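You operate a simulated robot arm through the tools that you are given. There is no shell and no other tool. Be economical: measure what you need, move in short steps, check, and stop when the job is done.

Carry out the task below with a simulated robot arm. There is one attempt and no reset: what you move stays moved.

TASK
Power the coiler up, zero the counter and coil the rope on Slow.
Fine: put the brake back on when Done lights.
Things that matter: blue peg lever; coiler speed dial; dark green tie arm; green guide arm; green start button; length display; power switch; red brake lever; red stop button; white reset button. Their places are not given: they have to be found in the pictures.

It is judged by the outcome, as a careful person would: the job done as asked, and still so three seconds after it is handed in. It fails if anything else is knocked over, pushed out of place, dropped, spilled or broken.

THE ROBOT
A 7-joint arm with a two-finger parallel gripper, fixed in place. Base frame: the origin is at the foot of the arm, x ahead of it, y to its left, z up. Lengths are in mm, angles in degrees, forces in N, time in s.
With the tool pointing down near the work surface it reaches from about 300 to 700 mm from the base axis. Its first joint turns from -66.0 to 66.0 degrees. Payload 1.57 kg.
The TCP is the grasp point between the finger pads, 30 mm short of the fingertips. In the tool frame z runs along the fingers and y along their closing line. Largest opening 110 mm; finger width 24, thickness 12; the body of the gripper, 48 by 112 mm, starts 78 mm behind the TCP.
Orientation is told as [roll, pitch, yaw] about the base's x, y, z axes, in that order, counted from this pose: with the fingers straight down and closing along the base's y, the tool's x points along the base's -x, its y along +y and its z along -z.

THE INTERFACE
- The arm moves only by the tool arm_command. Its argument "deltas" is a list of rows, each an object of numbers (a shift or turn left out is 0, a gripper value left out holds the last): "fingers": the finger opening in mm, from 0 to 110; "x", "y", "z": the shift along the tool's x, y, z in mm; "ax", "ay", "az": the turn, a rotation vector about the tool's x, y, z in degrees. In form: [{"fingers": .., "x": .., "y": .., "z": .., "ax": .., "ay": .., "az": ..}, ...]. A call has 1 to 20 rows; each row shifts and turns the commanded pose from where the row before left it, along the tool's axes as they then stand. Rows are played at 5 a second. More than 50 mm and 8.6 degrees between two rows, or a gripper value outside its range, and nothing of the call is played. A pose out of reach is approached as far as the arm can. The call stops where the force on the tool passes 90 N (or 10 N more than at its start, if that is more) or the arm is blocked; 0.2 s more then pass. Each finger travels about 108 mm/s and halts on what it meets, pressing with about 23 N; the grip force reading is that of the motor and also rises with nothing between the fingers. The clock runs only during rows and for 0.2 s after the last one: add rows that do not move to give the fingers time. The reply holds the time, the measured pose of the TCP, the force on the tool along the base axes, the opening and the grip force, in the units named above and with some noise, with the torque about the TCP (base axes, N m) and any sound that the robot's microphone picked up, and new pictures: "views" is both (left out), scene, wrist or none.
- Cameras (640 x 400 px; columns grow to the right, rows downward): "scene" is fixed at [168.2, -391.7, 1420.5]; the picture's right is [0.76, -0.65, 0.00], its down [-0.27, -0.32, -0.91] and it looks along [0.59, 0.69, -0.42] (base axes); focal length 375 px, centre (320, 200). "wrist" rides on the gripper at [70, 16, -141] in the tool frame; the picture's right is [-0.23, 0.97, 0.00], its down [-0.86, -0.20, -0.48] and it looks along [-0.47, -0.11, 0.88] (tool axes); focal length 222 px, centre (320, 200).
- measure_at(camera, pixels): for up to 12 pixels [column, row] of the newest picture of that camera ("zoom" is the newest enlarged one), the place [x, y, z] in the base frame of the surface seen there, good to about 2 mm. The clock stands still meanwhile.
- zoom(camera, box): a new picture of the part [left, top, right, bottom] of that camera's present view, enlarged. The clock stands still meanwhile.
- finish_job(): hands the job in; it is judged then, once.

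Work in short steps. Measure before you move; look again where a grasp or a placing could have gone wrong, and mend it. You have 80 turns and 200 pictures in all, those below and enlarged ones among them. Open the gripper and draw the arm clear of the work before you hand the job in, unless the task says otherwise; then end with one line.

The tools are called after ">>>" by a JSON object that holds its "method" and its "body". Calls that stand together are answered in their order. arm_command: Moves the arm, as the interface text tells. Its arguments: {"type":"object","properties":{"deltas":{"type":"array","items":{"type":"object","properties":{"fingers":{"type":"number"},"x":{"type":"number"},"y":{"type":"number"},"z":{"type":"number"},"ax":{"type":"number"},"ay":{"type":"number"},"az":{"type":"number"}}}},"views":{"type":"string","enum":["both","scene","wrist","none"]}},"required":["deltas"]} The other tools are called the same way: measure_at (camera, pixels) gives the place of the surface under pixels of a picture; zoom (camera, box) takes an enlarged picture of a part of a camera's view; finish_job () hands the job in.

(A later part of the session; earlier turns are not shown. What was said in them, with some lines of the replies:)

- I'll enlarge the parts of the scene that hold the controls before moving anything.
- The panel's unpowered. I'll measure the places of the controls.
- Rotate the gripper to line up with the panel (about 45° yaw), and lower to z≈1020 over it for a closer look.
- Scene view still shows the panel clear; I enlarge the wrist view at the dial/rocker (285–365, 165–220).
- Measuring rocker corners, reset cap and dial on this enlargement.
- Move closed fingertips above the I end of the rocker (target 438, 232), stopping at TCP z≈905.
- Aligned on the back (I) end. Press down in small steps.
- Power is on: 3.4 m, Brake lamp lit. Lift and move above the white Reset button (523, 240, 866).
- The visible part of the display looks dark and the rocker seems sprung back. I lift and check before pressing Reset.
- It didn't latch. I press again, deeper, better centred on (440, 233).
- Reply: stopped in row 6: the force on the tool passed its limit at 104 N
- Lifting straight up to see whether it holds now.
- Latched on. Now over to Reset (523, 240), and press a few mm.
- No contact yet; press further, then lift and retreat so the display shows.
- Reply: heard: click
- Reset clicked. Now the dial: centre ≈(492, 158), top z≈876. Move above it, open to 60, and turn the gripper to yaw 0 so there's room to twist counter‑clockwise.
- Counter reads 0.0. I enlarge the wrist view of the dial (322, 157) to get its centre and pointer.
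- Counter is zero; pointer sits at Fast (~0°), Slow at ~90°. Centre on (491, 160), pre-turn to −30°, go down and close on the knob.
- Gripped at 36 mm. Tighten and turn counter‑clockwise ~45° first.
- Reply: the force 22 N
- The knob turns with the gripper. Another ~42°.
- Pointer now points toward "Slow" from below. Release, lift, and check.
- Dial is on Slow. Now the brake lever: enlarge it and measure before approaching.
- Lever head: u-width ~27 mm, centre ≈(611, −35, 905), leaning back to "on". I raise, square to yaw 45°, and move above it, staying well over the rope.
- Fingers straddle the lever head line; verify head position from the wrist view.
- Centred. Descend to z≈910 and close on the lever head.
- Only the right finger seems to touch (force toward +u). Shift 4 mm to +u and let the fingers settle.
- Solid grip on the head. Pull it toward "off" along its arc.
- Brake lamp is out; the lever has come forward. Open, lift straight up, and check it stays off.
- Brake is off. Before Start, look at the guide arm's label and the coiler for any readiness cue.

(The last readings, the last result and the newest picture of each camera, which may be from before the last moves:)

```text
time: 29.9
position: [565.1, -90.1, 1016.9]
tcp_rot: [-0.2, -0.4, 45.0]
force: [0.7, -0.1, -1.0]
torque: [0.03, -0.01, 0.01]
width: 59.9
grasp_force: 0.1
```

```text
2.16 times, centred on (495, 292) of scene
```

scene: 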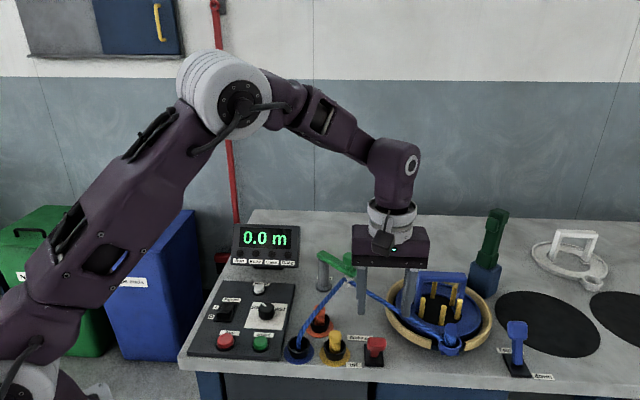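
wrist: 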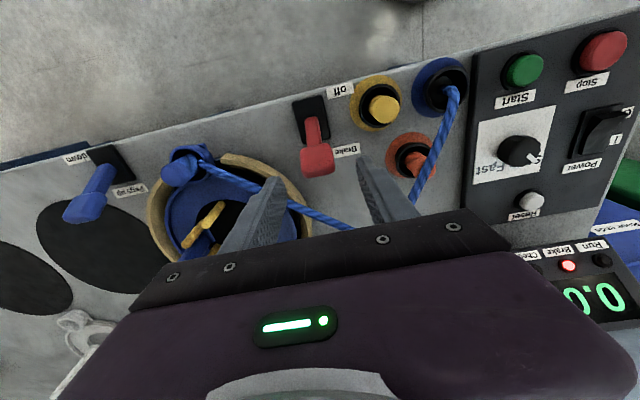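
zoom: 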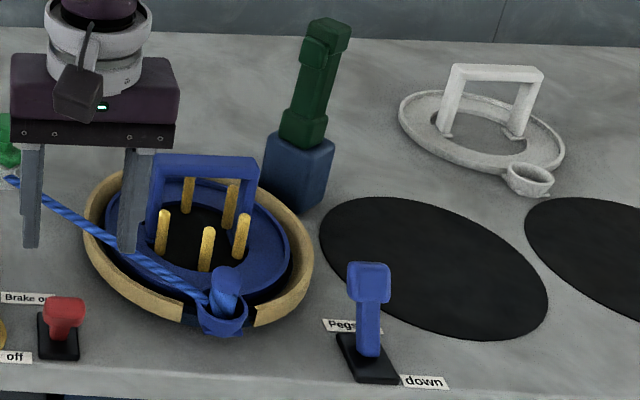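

All set: rope in guide, pegs up, tie arm up. Close fingers and go above the green Start button (436, 95, 865).

>>> {"method": "arm_command", "body": {"deltas": [{"fingers": 0, "x": -8, "y": 44.4}, {"x": -8, "y": 44.4}, {"x": -8, "y": 44.4}, {"x": -8, "y": 44.4}, {"x": -7.6, "y": 44.4}, {"z": 40}, {"z": 40}, {"z": 31}, {}], "views": "scene"}}

>>> {"method": "zoom", "body": {"camera": "scene", "box": [190, 260, 330, 370]}}

```text
time: 31.9
position: [435.4, 98.1, 897.4]
tcp_rot: [-0.1, -0.3, 45.0]
force: [0.1, 0.4, 0.7]
torque: [0.0, 0.02, 0.01]
width: 0.1
grasp_force: 21.5
```

scene: 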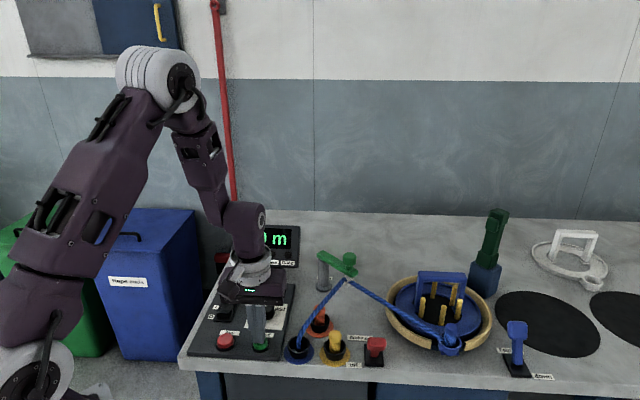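

```text
3.64 times, centred on (260, 315) of scene
```

zoom: 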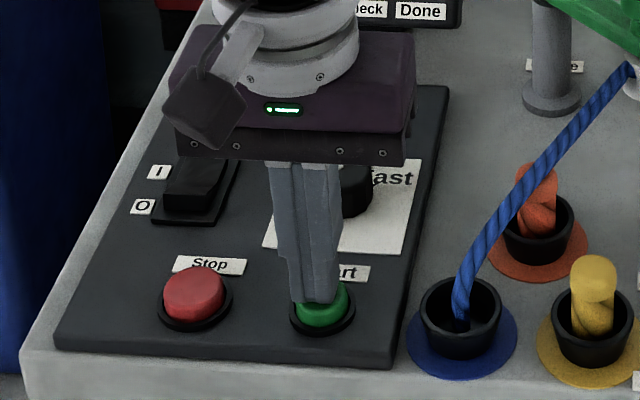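

Slightly behind-left of the cap centre; shift 3 mm each way and press.

>>> {"method": "arm_command", "body": {"deltas": [{"x": 3, "y": -3}, {"z": 3}, {"z": 3}, {"z": 2}, {}], "views": "scene"}}

```text
time: 33.1
position: [434.9, 95.1, 892.7]
tcp_rot: [-0.2, -0.3, 45.0]
force: [-0.5, -0.2, 1.6]
torque: [-0.02, -0.03, 0.01]
width: 0.0
grasp_force: 21.3
```

scene: 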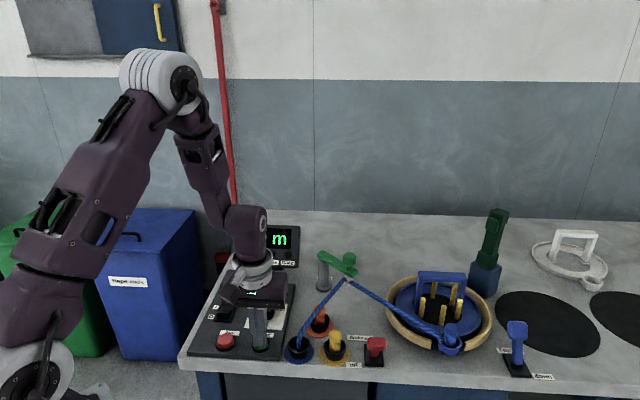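

Contact begins (1.6 N). Press a few mm more until it clicks.

>>> {"method": "arm_command", "body": {"deltas": [{"z": 2}, {"z": 2}, {"z": 1}, {}], "views": "scene"}}

```text
time: 34.1
position: [434.8, 94.8, 888.8]
tcp_rot: [-0.2, -0.3, 45.0]
force: [-2.1, 1.3, 5.4]
torque: [0.02, 0.03, -0.04]
width: 0.0
grasp_force: 21.1
heard: click
```

scene: 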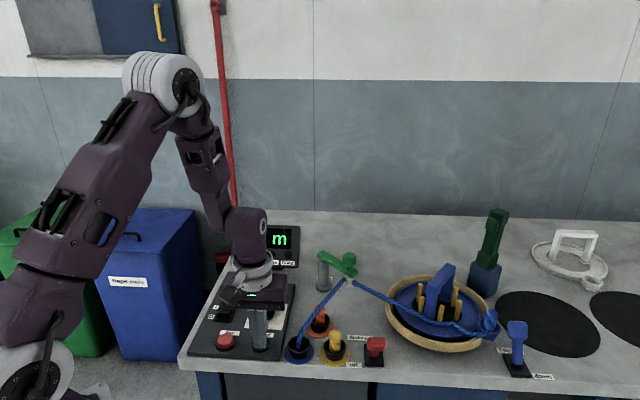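

It's coiling. Lift off and move back over the brake lever at a safe height, watching the display.

>>> {"method": "arm_command", "body": {"deltas": [{"z": -40}, {"z": -45}, {"z": -45}, {"x": 8, "y": -44.5, "fingers": 60}, {"x": 8, "y": -44.5}, {"x": 8, "y": -44.5}, {"x": 8, "y": -44.5}, {"x": 7, "y": -44.7}, {}], "views": "scene"}}

>>> {"method": "zoom", "body": {"camera": "scene", "box": [220, 215, 520, 375]}}

```text
time: 36.1
position: [562.9, -90.3, 1019.7]
tcp_rot: [-0.1, -0.3, 45.0]
force: [-1.1, 0.4, -1.0]
torque: [0.0, -0.01, -0.01]
width: 59.8
grasp_force: 0.1
```

scene: 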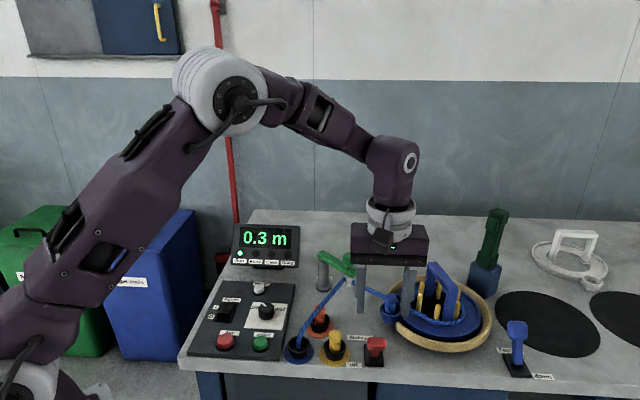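

```text
2.13 times, centred on (370, 295) of scene
```

zoom: 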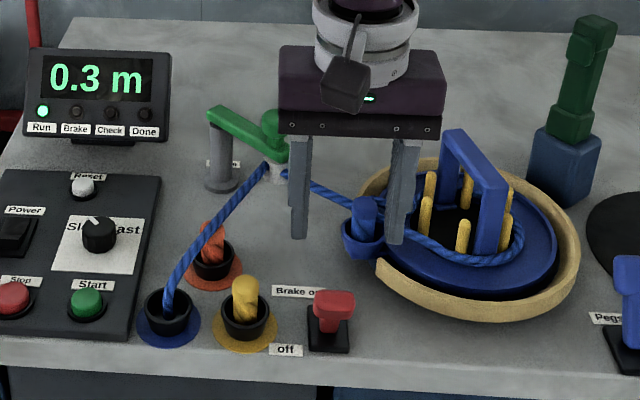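

Run lamp lit, 0.3 m. Wait here.

>>> {"method": "arm_command", "body": {"deltas": [{}, {}, {}, {}, {}, {}, {}, {}, {}, {}, {}, {}, {}, {}, {}], "views": "scene"}}

>>> {"method": "zoom", "body": {"camera": "scene", "box": [220, 215, 520, 375]}}

```text
time: 39.3
position: [563.1, -89.2, 1021.0]
tcp_rot: [-0.2, -0.3, 45.0]
force: [0.2, 0.4, 0.1]
torque: [-0.01, 0.0, -0.03]
width: 60.0
grasp_force: 0.1
```

scene: 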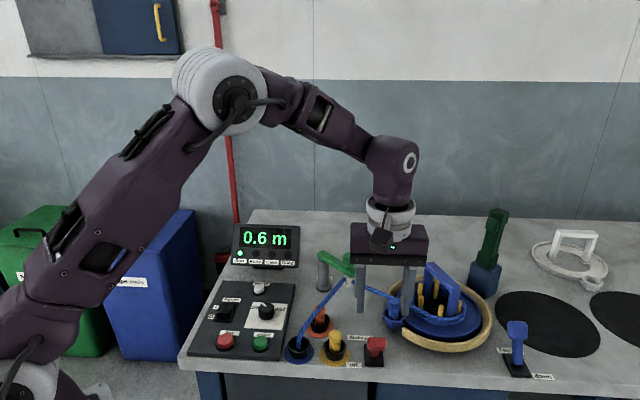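

```text
2.13 times, centred on (370, 295) of scene
```

zoom: 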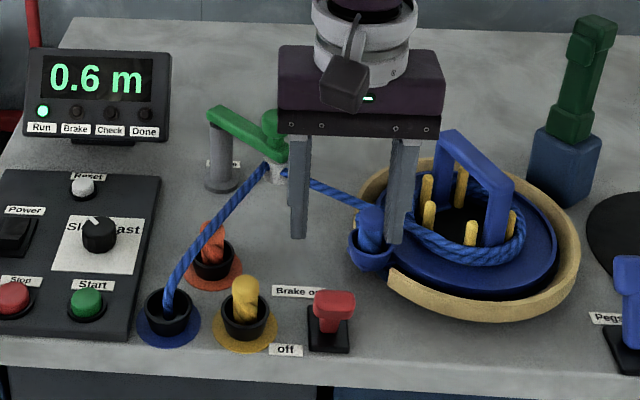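

Coiling ~0.1 m/s. Keep waiting.

>>> {"method": "arm_command", "body": {"deltas": [{}, {}, {}, {}, {}, {}, {}, {}, {}, {}, {}, {}, {}, {}, {}, {}, {}, {}, {}, {}], "views": "scene"}}

>>> {"method": "zoom", "body": {"camera": "scene", "box": [220, 215, 520, 375]}}

```text
time: 43.5
position: [562.9, -90.2, 1020.6]
tcp_rot: [-0.3, -0.3, 45.0]
force: [-0.6, 0.4, -0.9]
torque: [-0.01, -0.02, 0.04]
width: 60.1
grasp_force: 0.0
```

scene: 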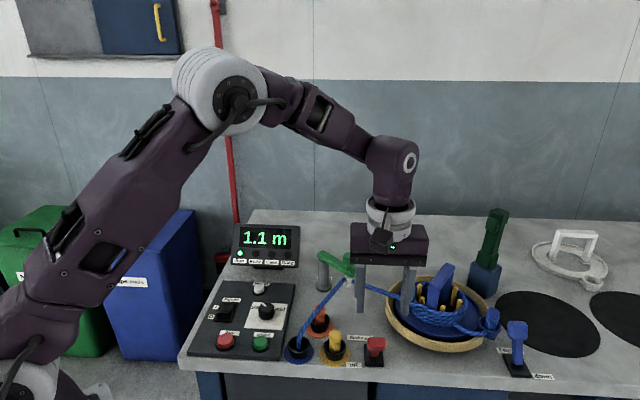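

```text
2.13 times, centred on (370, 295) of scene
```

zoom: 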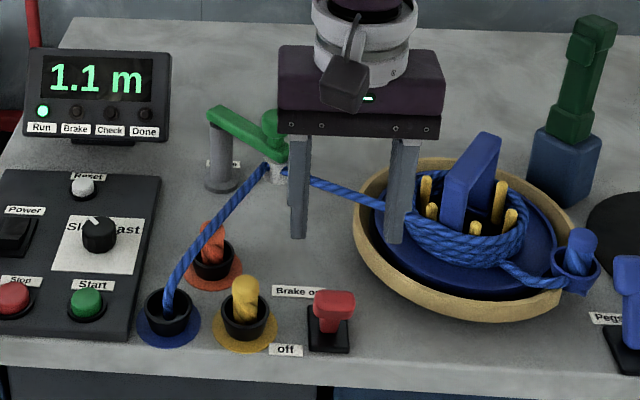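

1.1 m and no Check lamp. Continue waiting.

>>> {"method": "arm_command", "body": {"deltas": [{}, {}, {}, {}, {}, {}, {}, {}, {}, {}, {}, {}, {}, {}, {}, {}, {}, {}, {}, {}], "views": "scene"}}

```text
time: 47.7
position: [563.4, -89.7, 1020.9]
tcp_rot: [-0.2, -0.3, 44.9]
force: [0.0, 0.4, 0.1]
torque: [-0.03, 0.01, 0.0]
width: 59.9
grasp_force: 0.0
```

scene: 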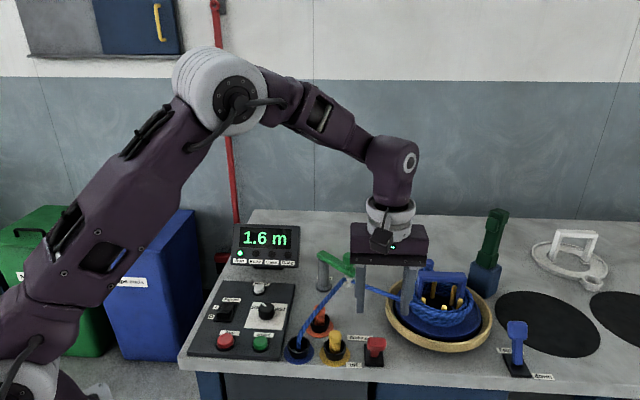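

1.6 m, still running normally. Wait further.

>>> {"method": "arm_command", "body": {"deltas": [{}, {}, {}, {}, {}, {}, {}, {}, {}, {}, {}, {}, {}, {}, {}, {}, {}, {}, {}, {}], "views": "scene"}}

>>> {"method": "zoom", "body": {"camera": "scene", "box": [220, 215, 520, 375]}}

```text
time: 51.9
position: [563.4, -89.6, 1020.2]
tcp_rot: [-0.3, -0.4, 45.1]
force: [1.5, -1.3, 0.1]
torque: [0.0, -0.04, -0.02]
width: 60.0
grasp_force: 0.1
```

scene: 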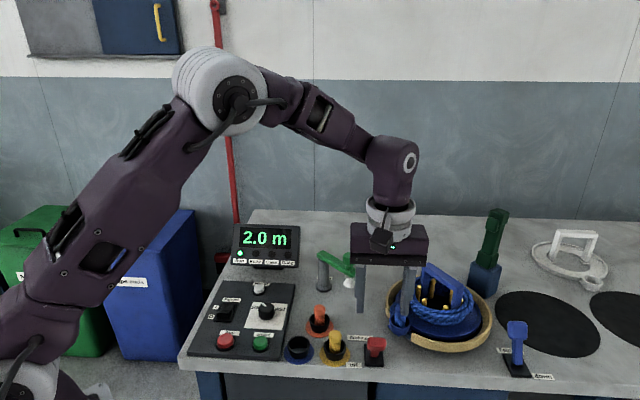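

```text
2.13 times, centred on (370, 295) of scene
```

zoom: 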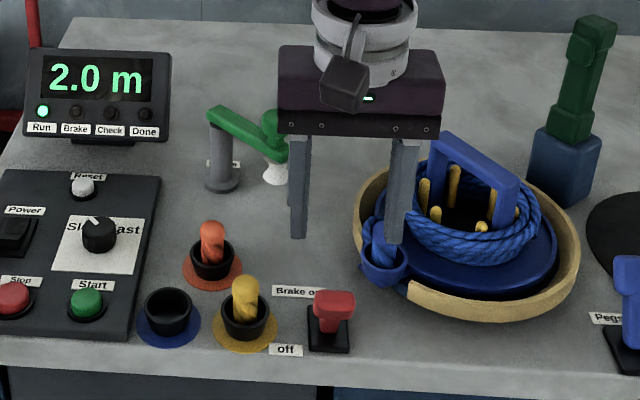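

The rope's end has been drawn in; still Run. Wait a little more for Done.

>>> {"method": "arm_command", "body": {"deltas": [{}, {}, {}, {}, {}, {}, {}, {}], "views": "scene"}}

>>> {"method": "zoom", "body": {"camera": "scene", "box": [220, 215, 520, 375]}}

```text
time: 53.7
position: [562.8, -89.9, 1019.6]
tcp_rot: [-0.3, -0.2, 45.0]
force: [-0.5, -0.5, -0.3]
torque: [0.0, 0.02, 0.01]
width: 59.8
grasp_force: 0.0
```

scene: 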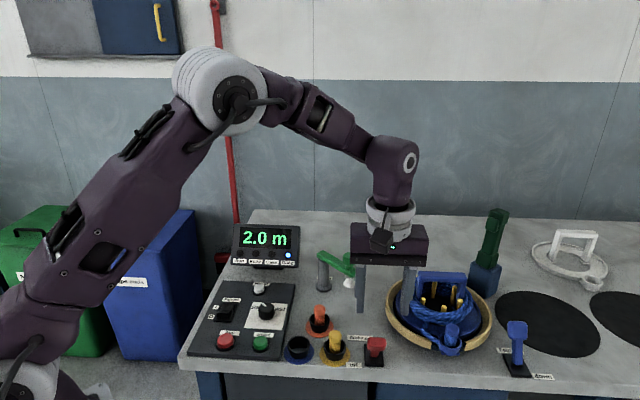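

```text
2.13 times, centred on (370, 295) of scene
```

zoom: 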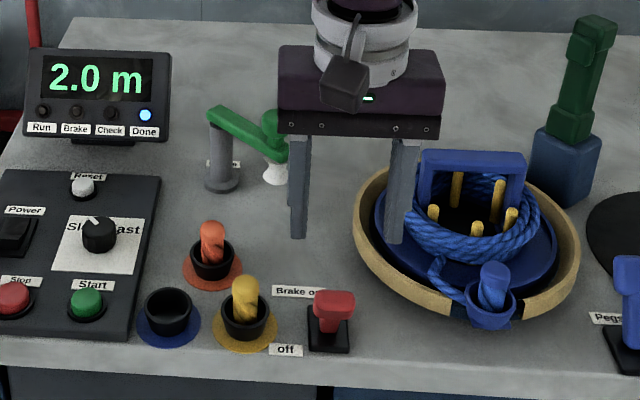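

Done is lit. Descend to the lever's off position as before, grip it.

>>> {"method": "arm_command", "body": {"deltas": [{"z": 40, "y": 2}, {"z": 40}, {"z": 20}, {"z": 8}, {}, {"fingers": 15}, {}, {}], "views": "both"}}

>>> {"method": "zoom", "body": {"camera": "wrist", "box": [220, 90, 400, 240]}}

```text
time: 55.5
position: [561.9, -88.4, 910.6]
tcp_rot: [0.2, -0.2, 45.1]
force: [-29.3, 23.8, 4.7]
torque: [-0.08, -0.09, 0.23]
width: 33.8
grasp_force: 41.8
```

scene: 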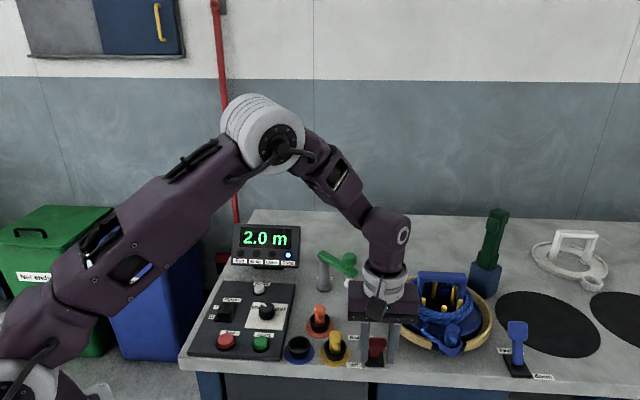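
wrist: 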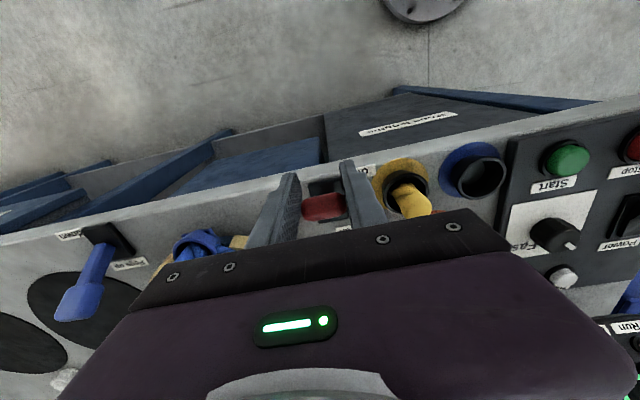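

```text
2.67 times, centred on (310, 165) of wrist
```

zoom: 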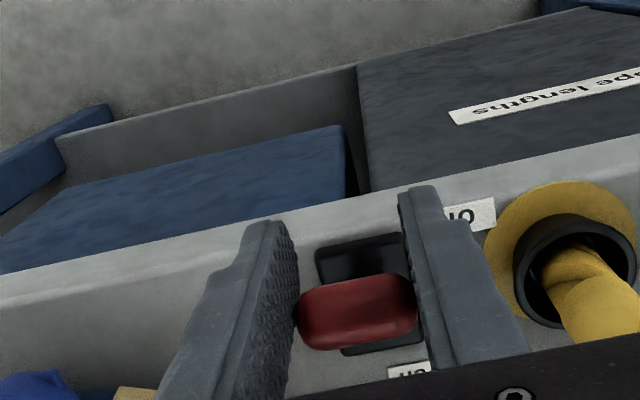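

Gripped on the head (force well within limits; tool sits a little too far +u, so ease −u 2 mm). Push it back along the arc to "on".

>>> {"method": "arm_command", "body": {"deltas": [{"y": 2}, {"x": -8, "z": -5}, {"x": -9, "z": -3.5}, {"x": -10, "z": -2.5}, {"x": -10, "z": -1}, {"x": -10, "z": 1}, {"x": -10, "z": 2.5}, {"x": -9, "z": 3.5}, {"x": -8, "z": 4}, {}], "views": "scene"}}

>>> {"method": "zoom", "body": {"camera": "scene", "box": [220, 215, 520, 375]}}

```text
time: 57.7
position: [614.1, -36.9, 913.3]
tcp_rot: [-0.2, -0.3, 45.1]
force: [-19.8, -10.4, 25.4]
torque: [-0.12, 0.97, -0.1]
width: 33.9
grasp_force: 41.7
```

scene: 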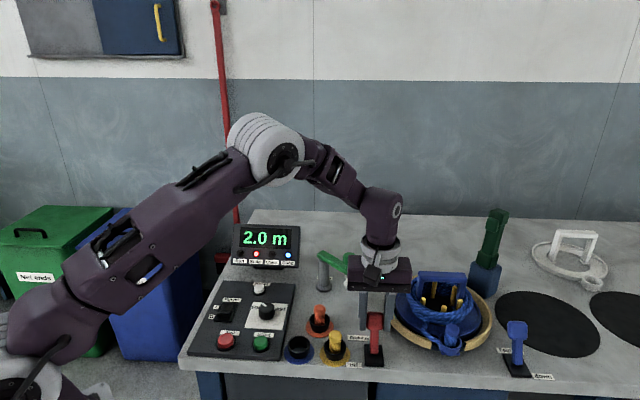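

```text
2.13 times, centred on (370, 295) of scene
```

zoom: 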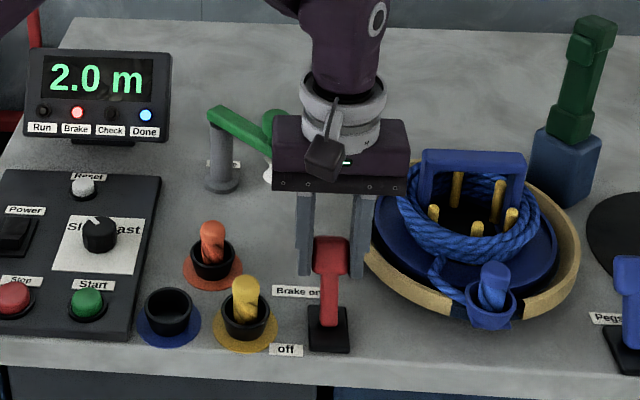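

Brake lamp is on with Done lit. Release, lift straight up, and draw clear.

>>> {"method": "arm_command", "body": {"deltas": [{"fingers": 60}, {}, {"z": -30}, {"z": -40}, {"z": -40}, {"z": -40}, {"x": 40, "y": 20}, {"x": 40, "y": 20}, {"x": 40}, {}], "views": "scene"}}

>>> {"method": "zoom", "body": {"camera": "scene", "box": [180, 200, 540, 390]}}

```text
time: 59.9
position: [501.5, -92.0, 1061.1]
tcp_rot: [-0.1, -0.4, 45.0]
force: [-0.3, 0.0, 0.2]
torque: [-0.02, 0.0, 0.0]
width: 60.3
grasp_force: 0.0
```

scene: 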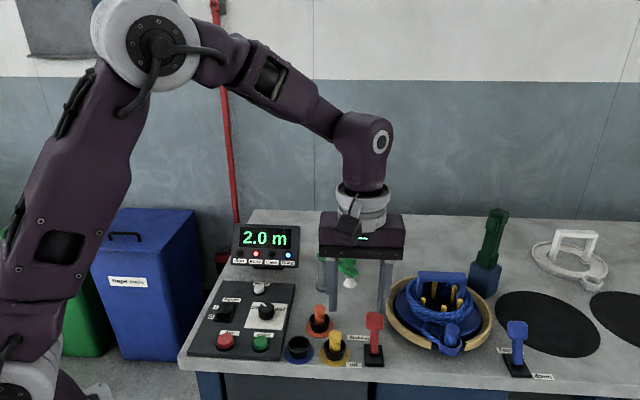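

```text
1.78 times, centred on (360, 295) of scene
```

zoom: 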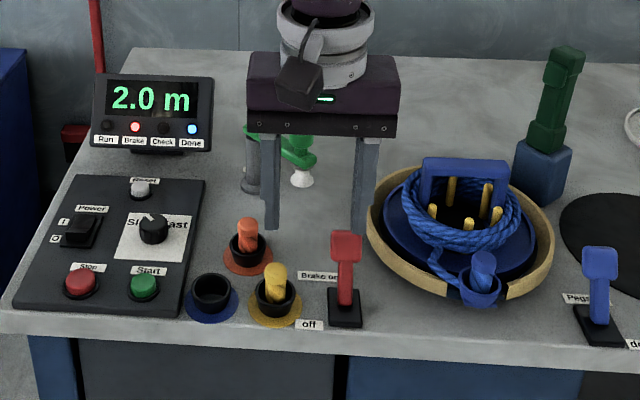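

Rope coiled (2.0 m), Done lit, brake on and holding, nothing disturbed, arm clear. Handing in.

>>> {"method": "finish_job", "body": {}}

```text
The job is handed in.
```

The coiler is powered up, and I zeroed the counter before coiling the rope on Slow. It ran to 2.0 m, Done lit, and the brake is back on.
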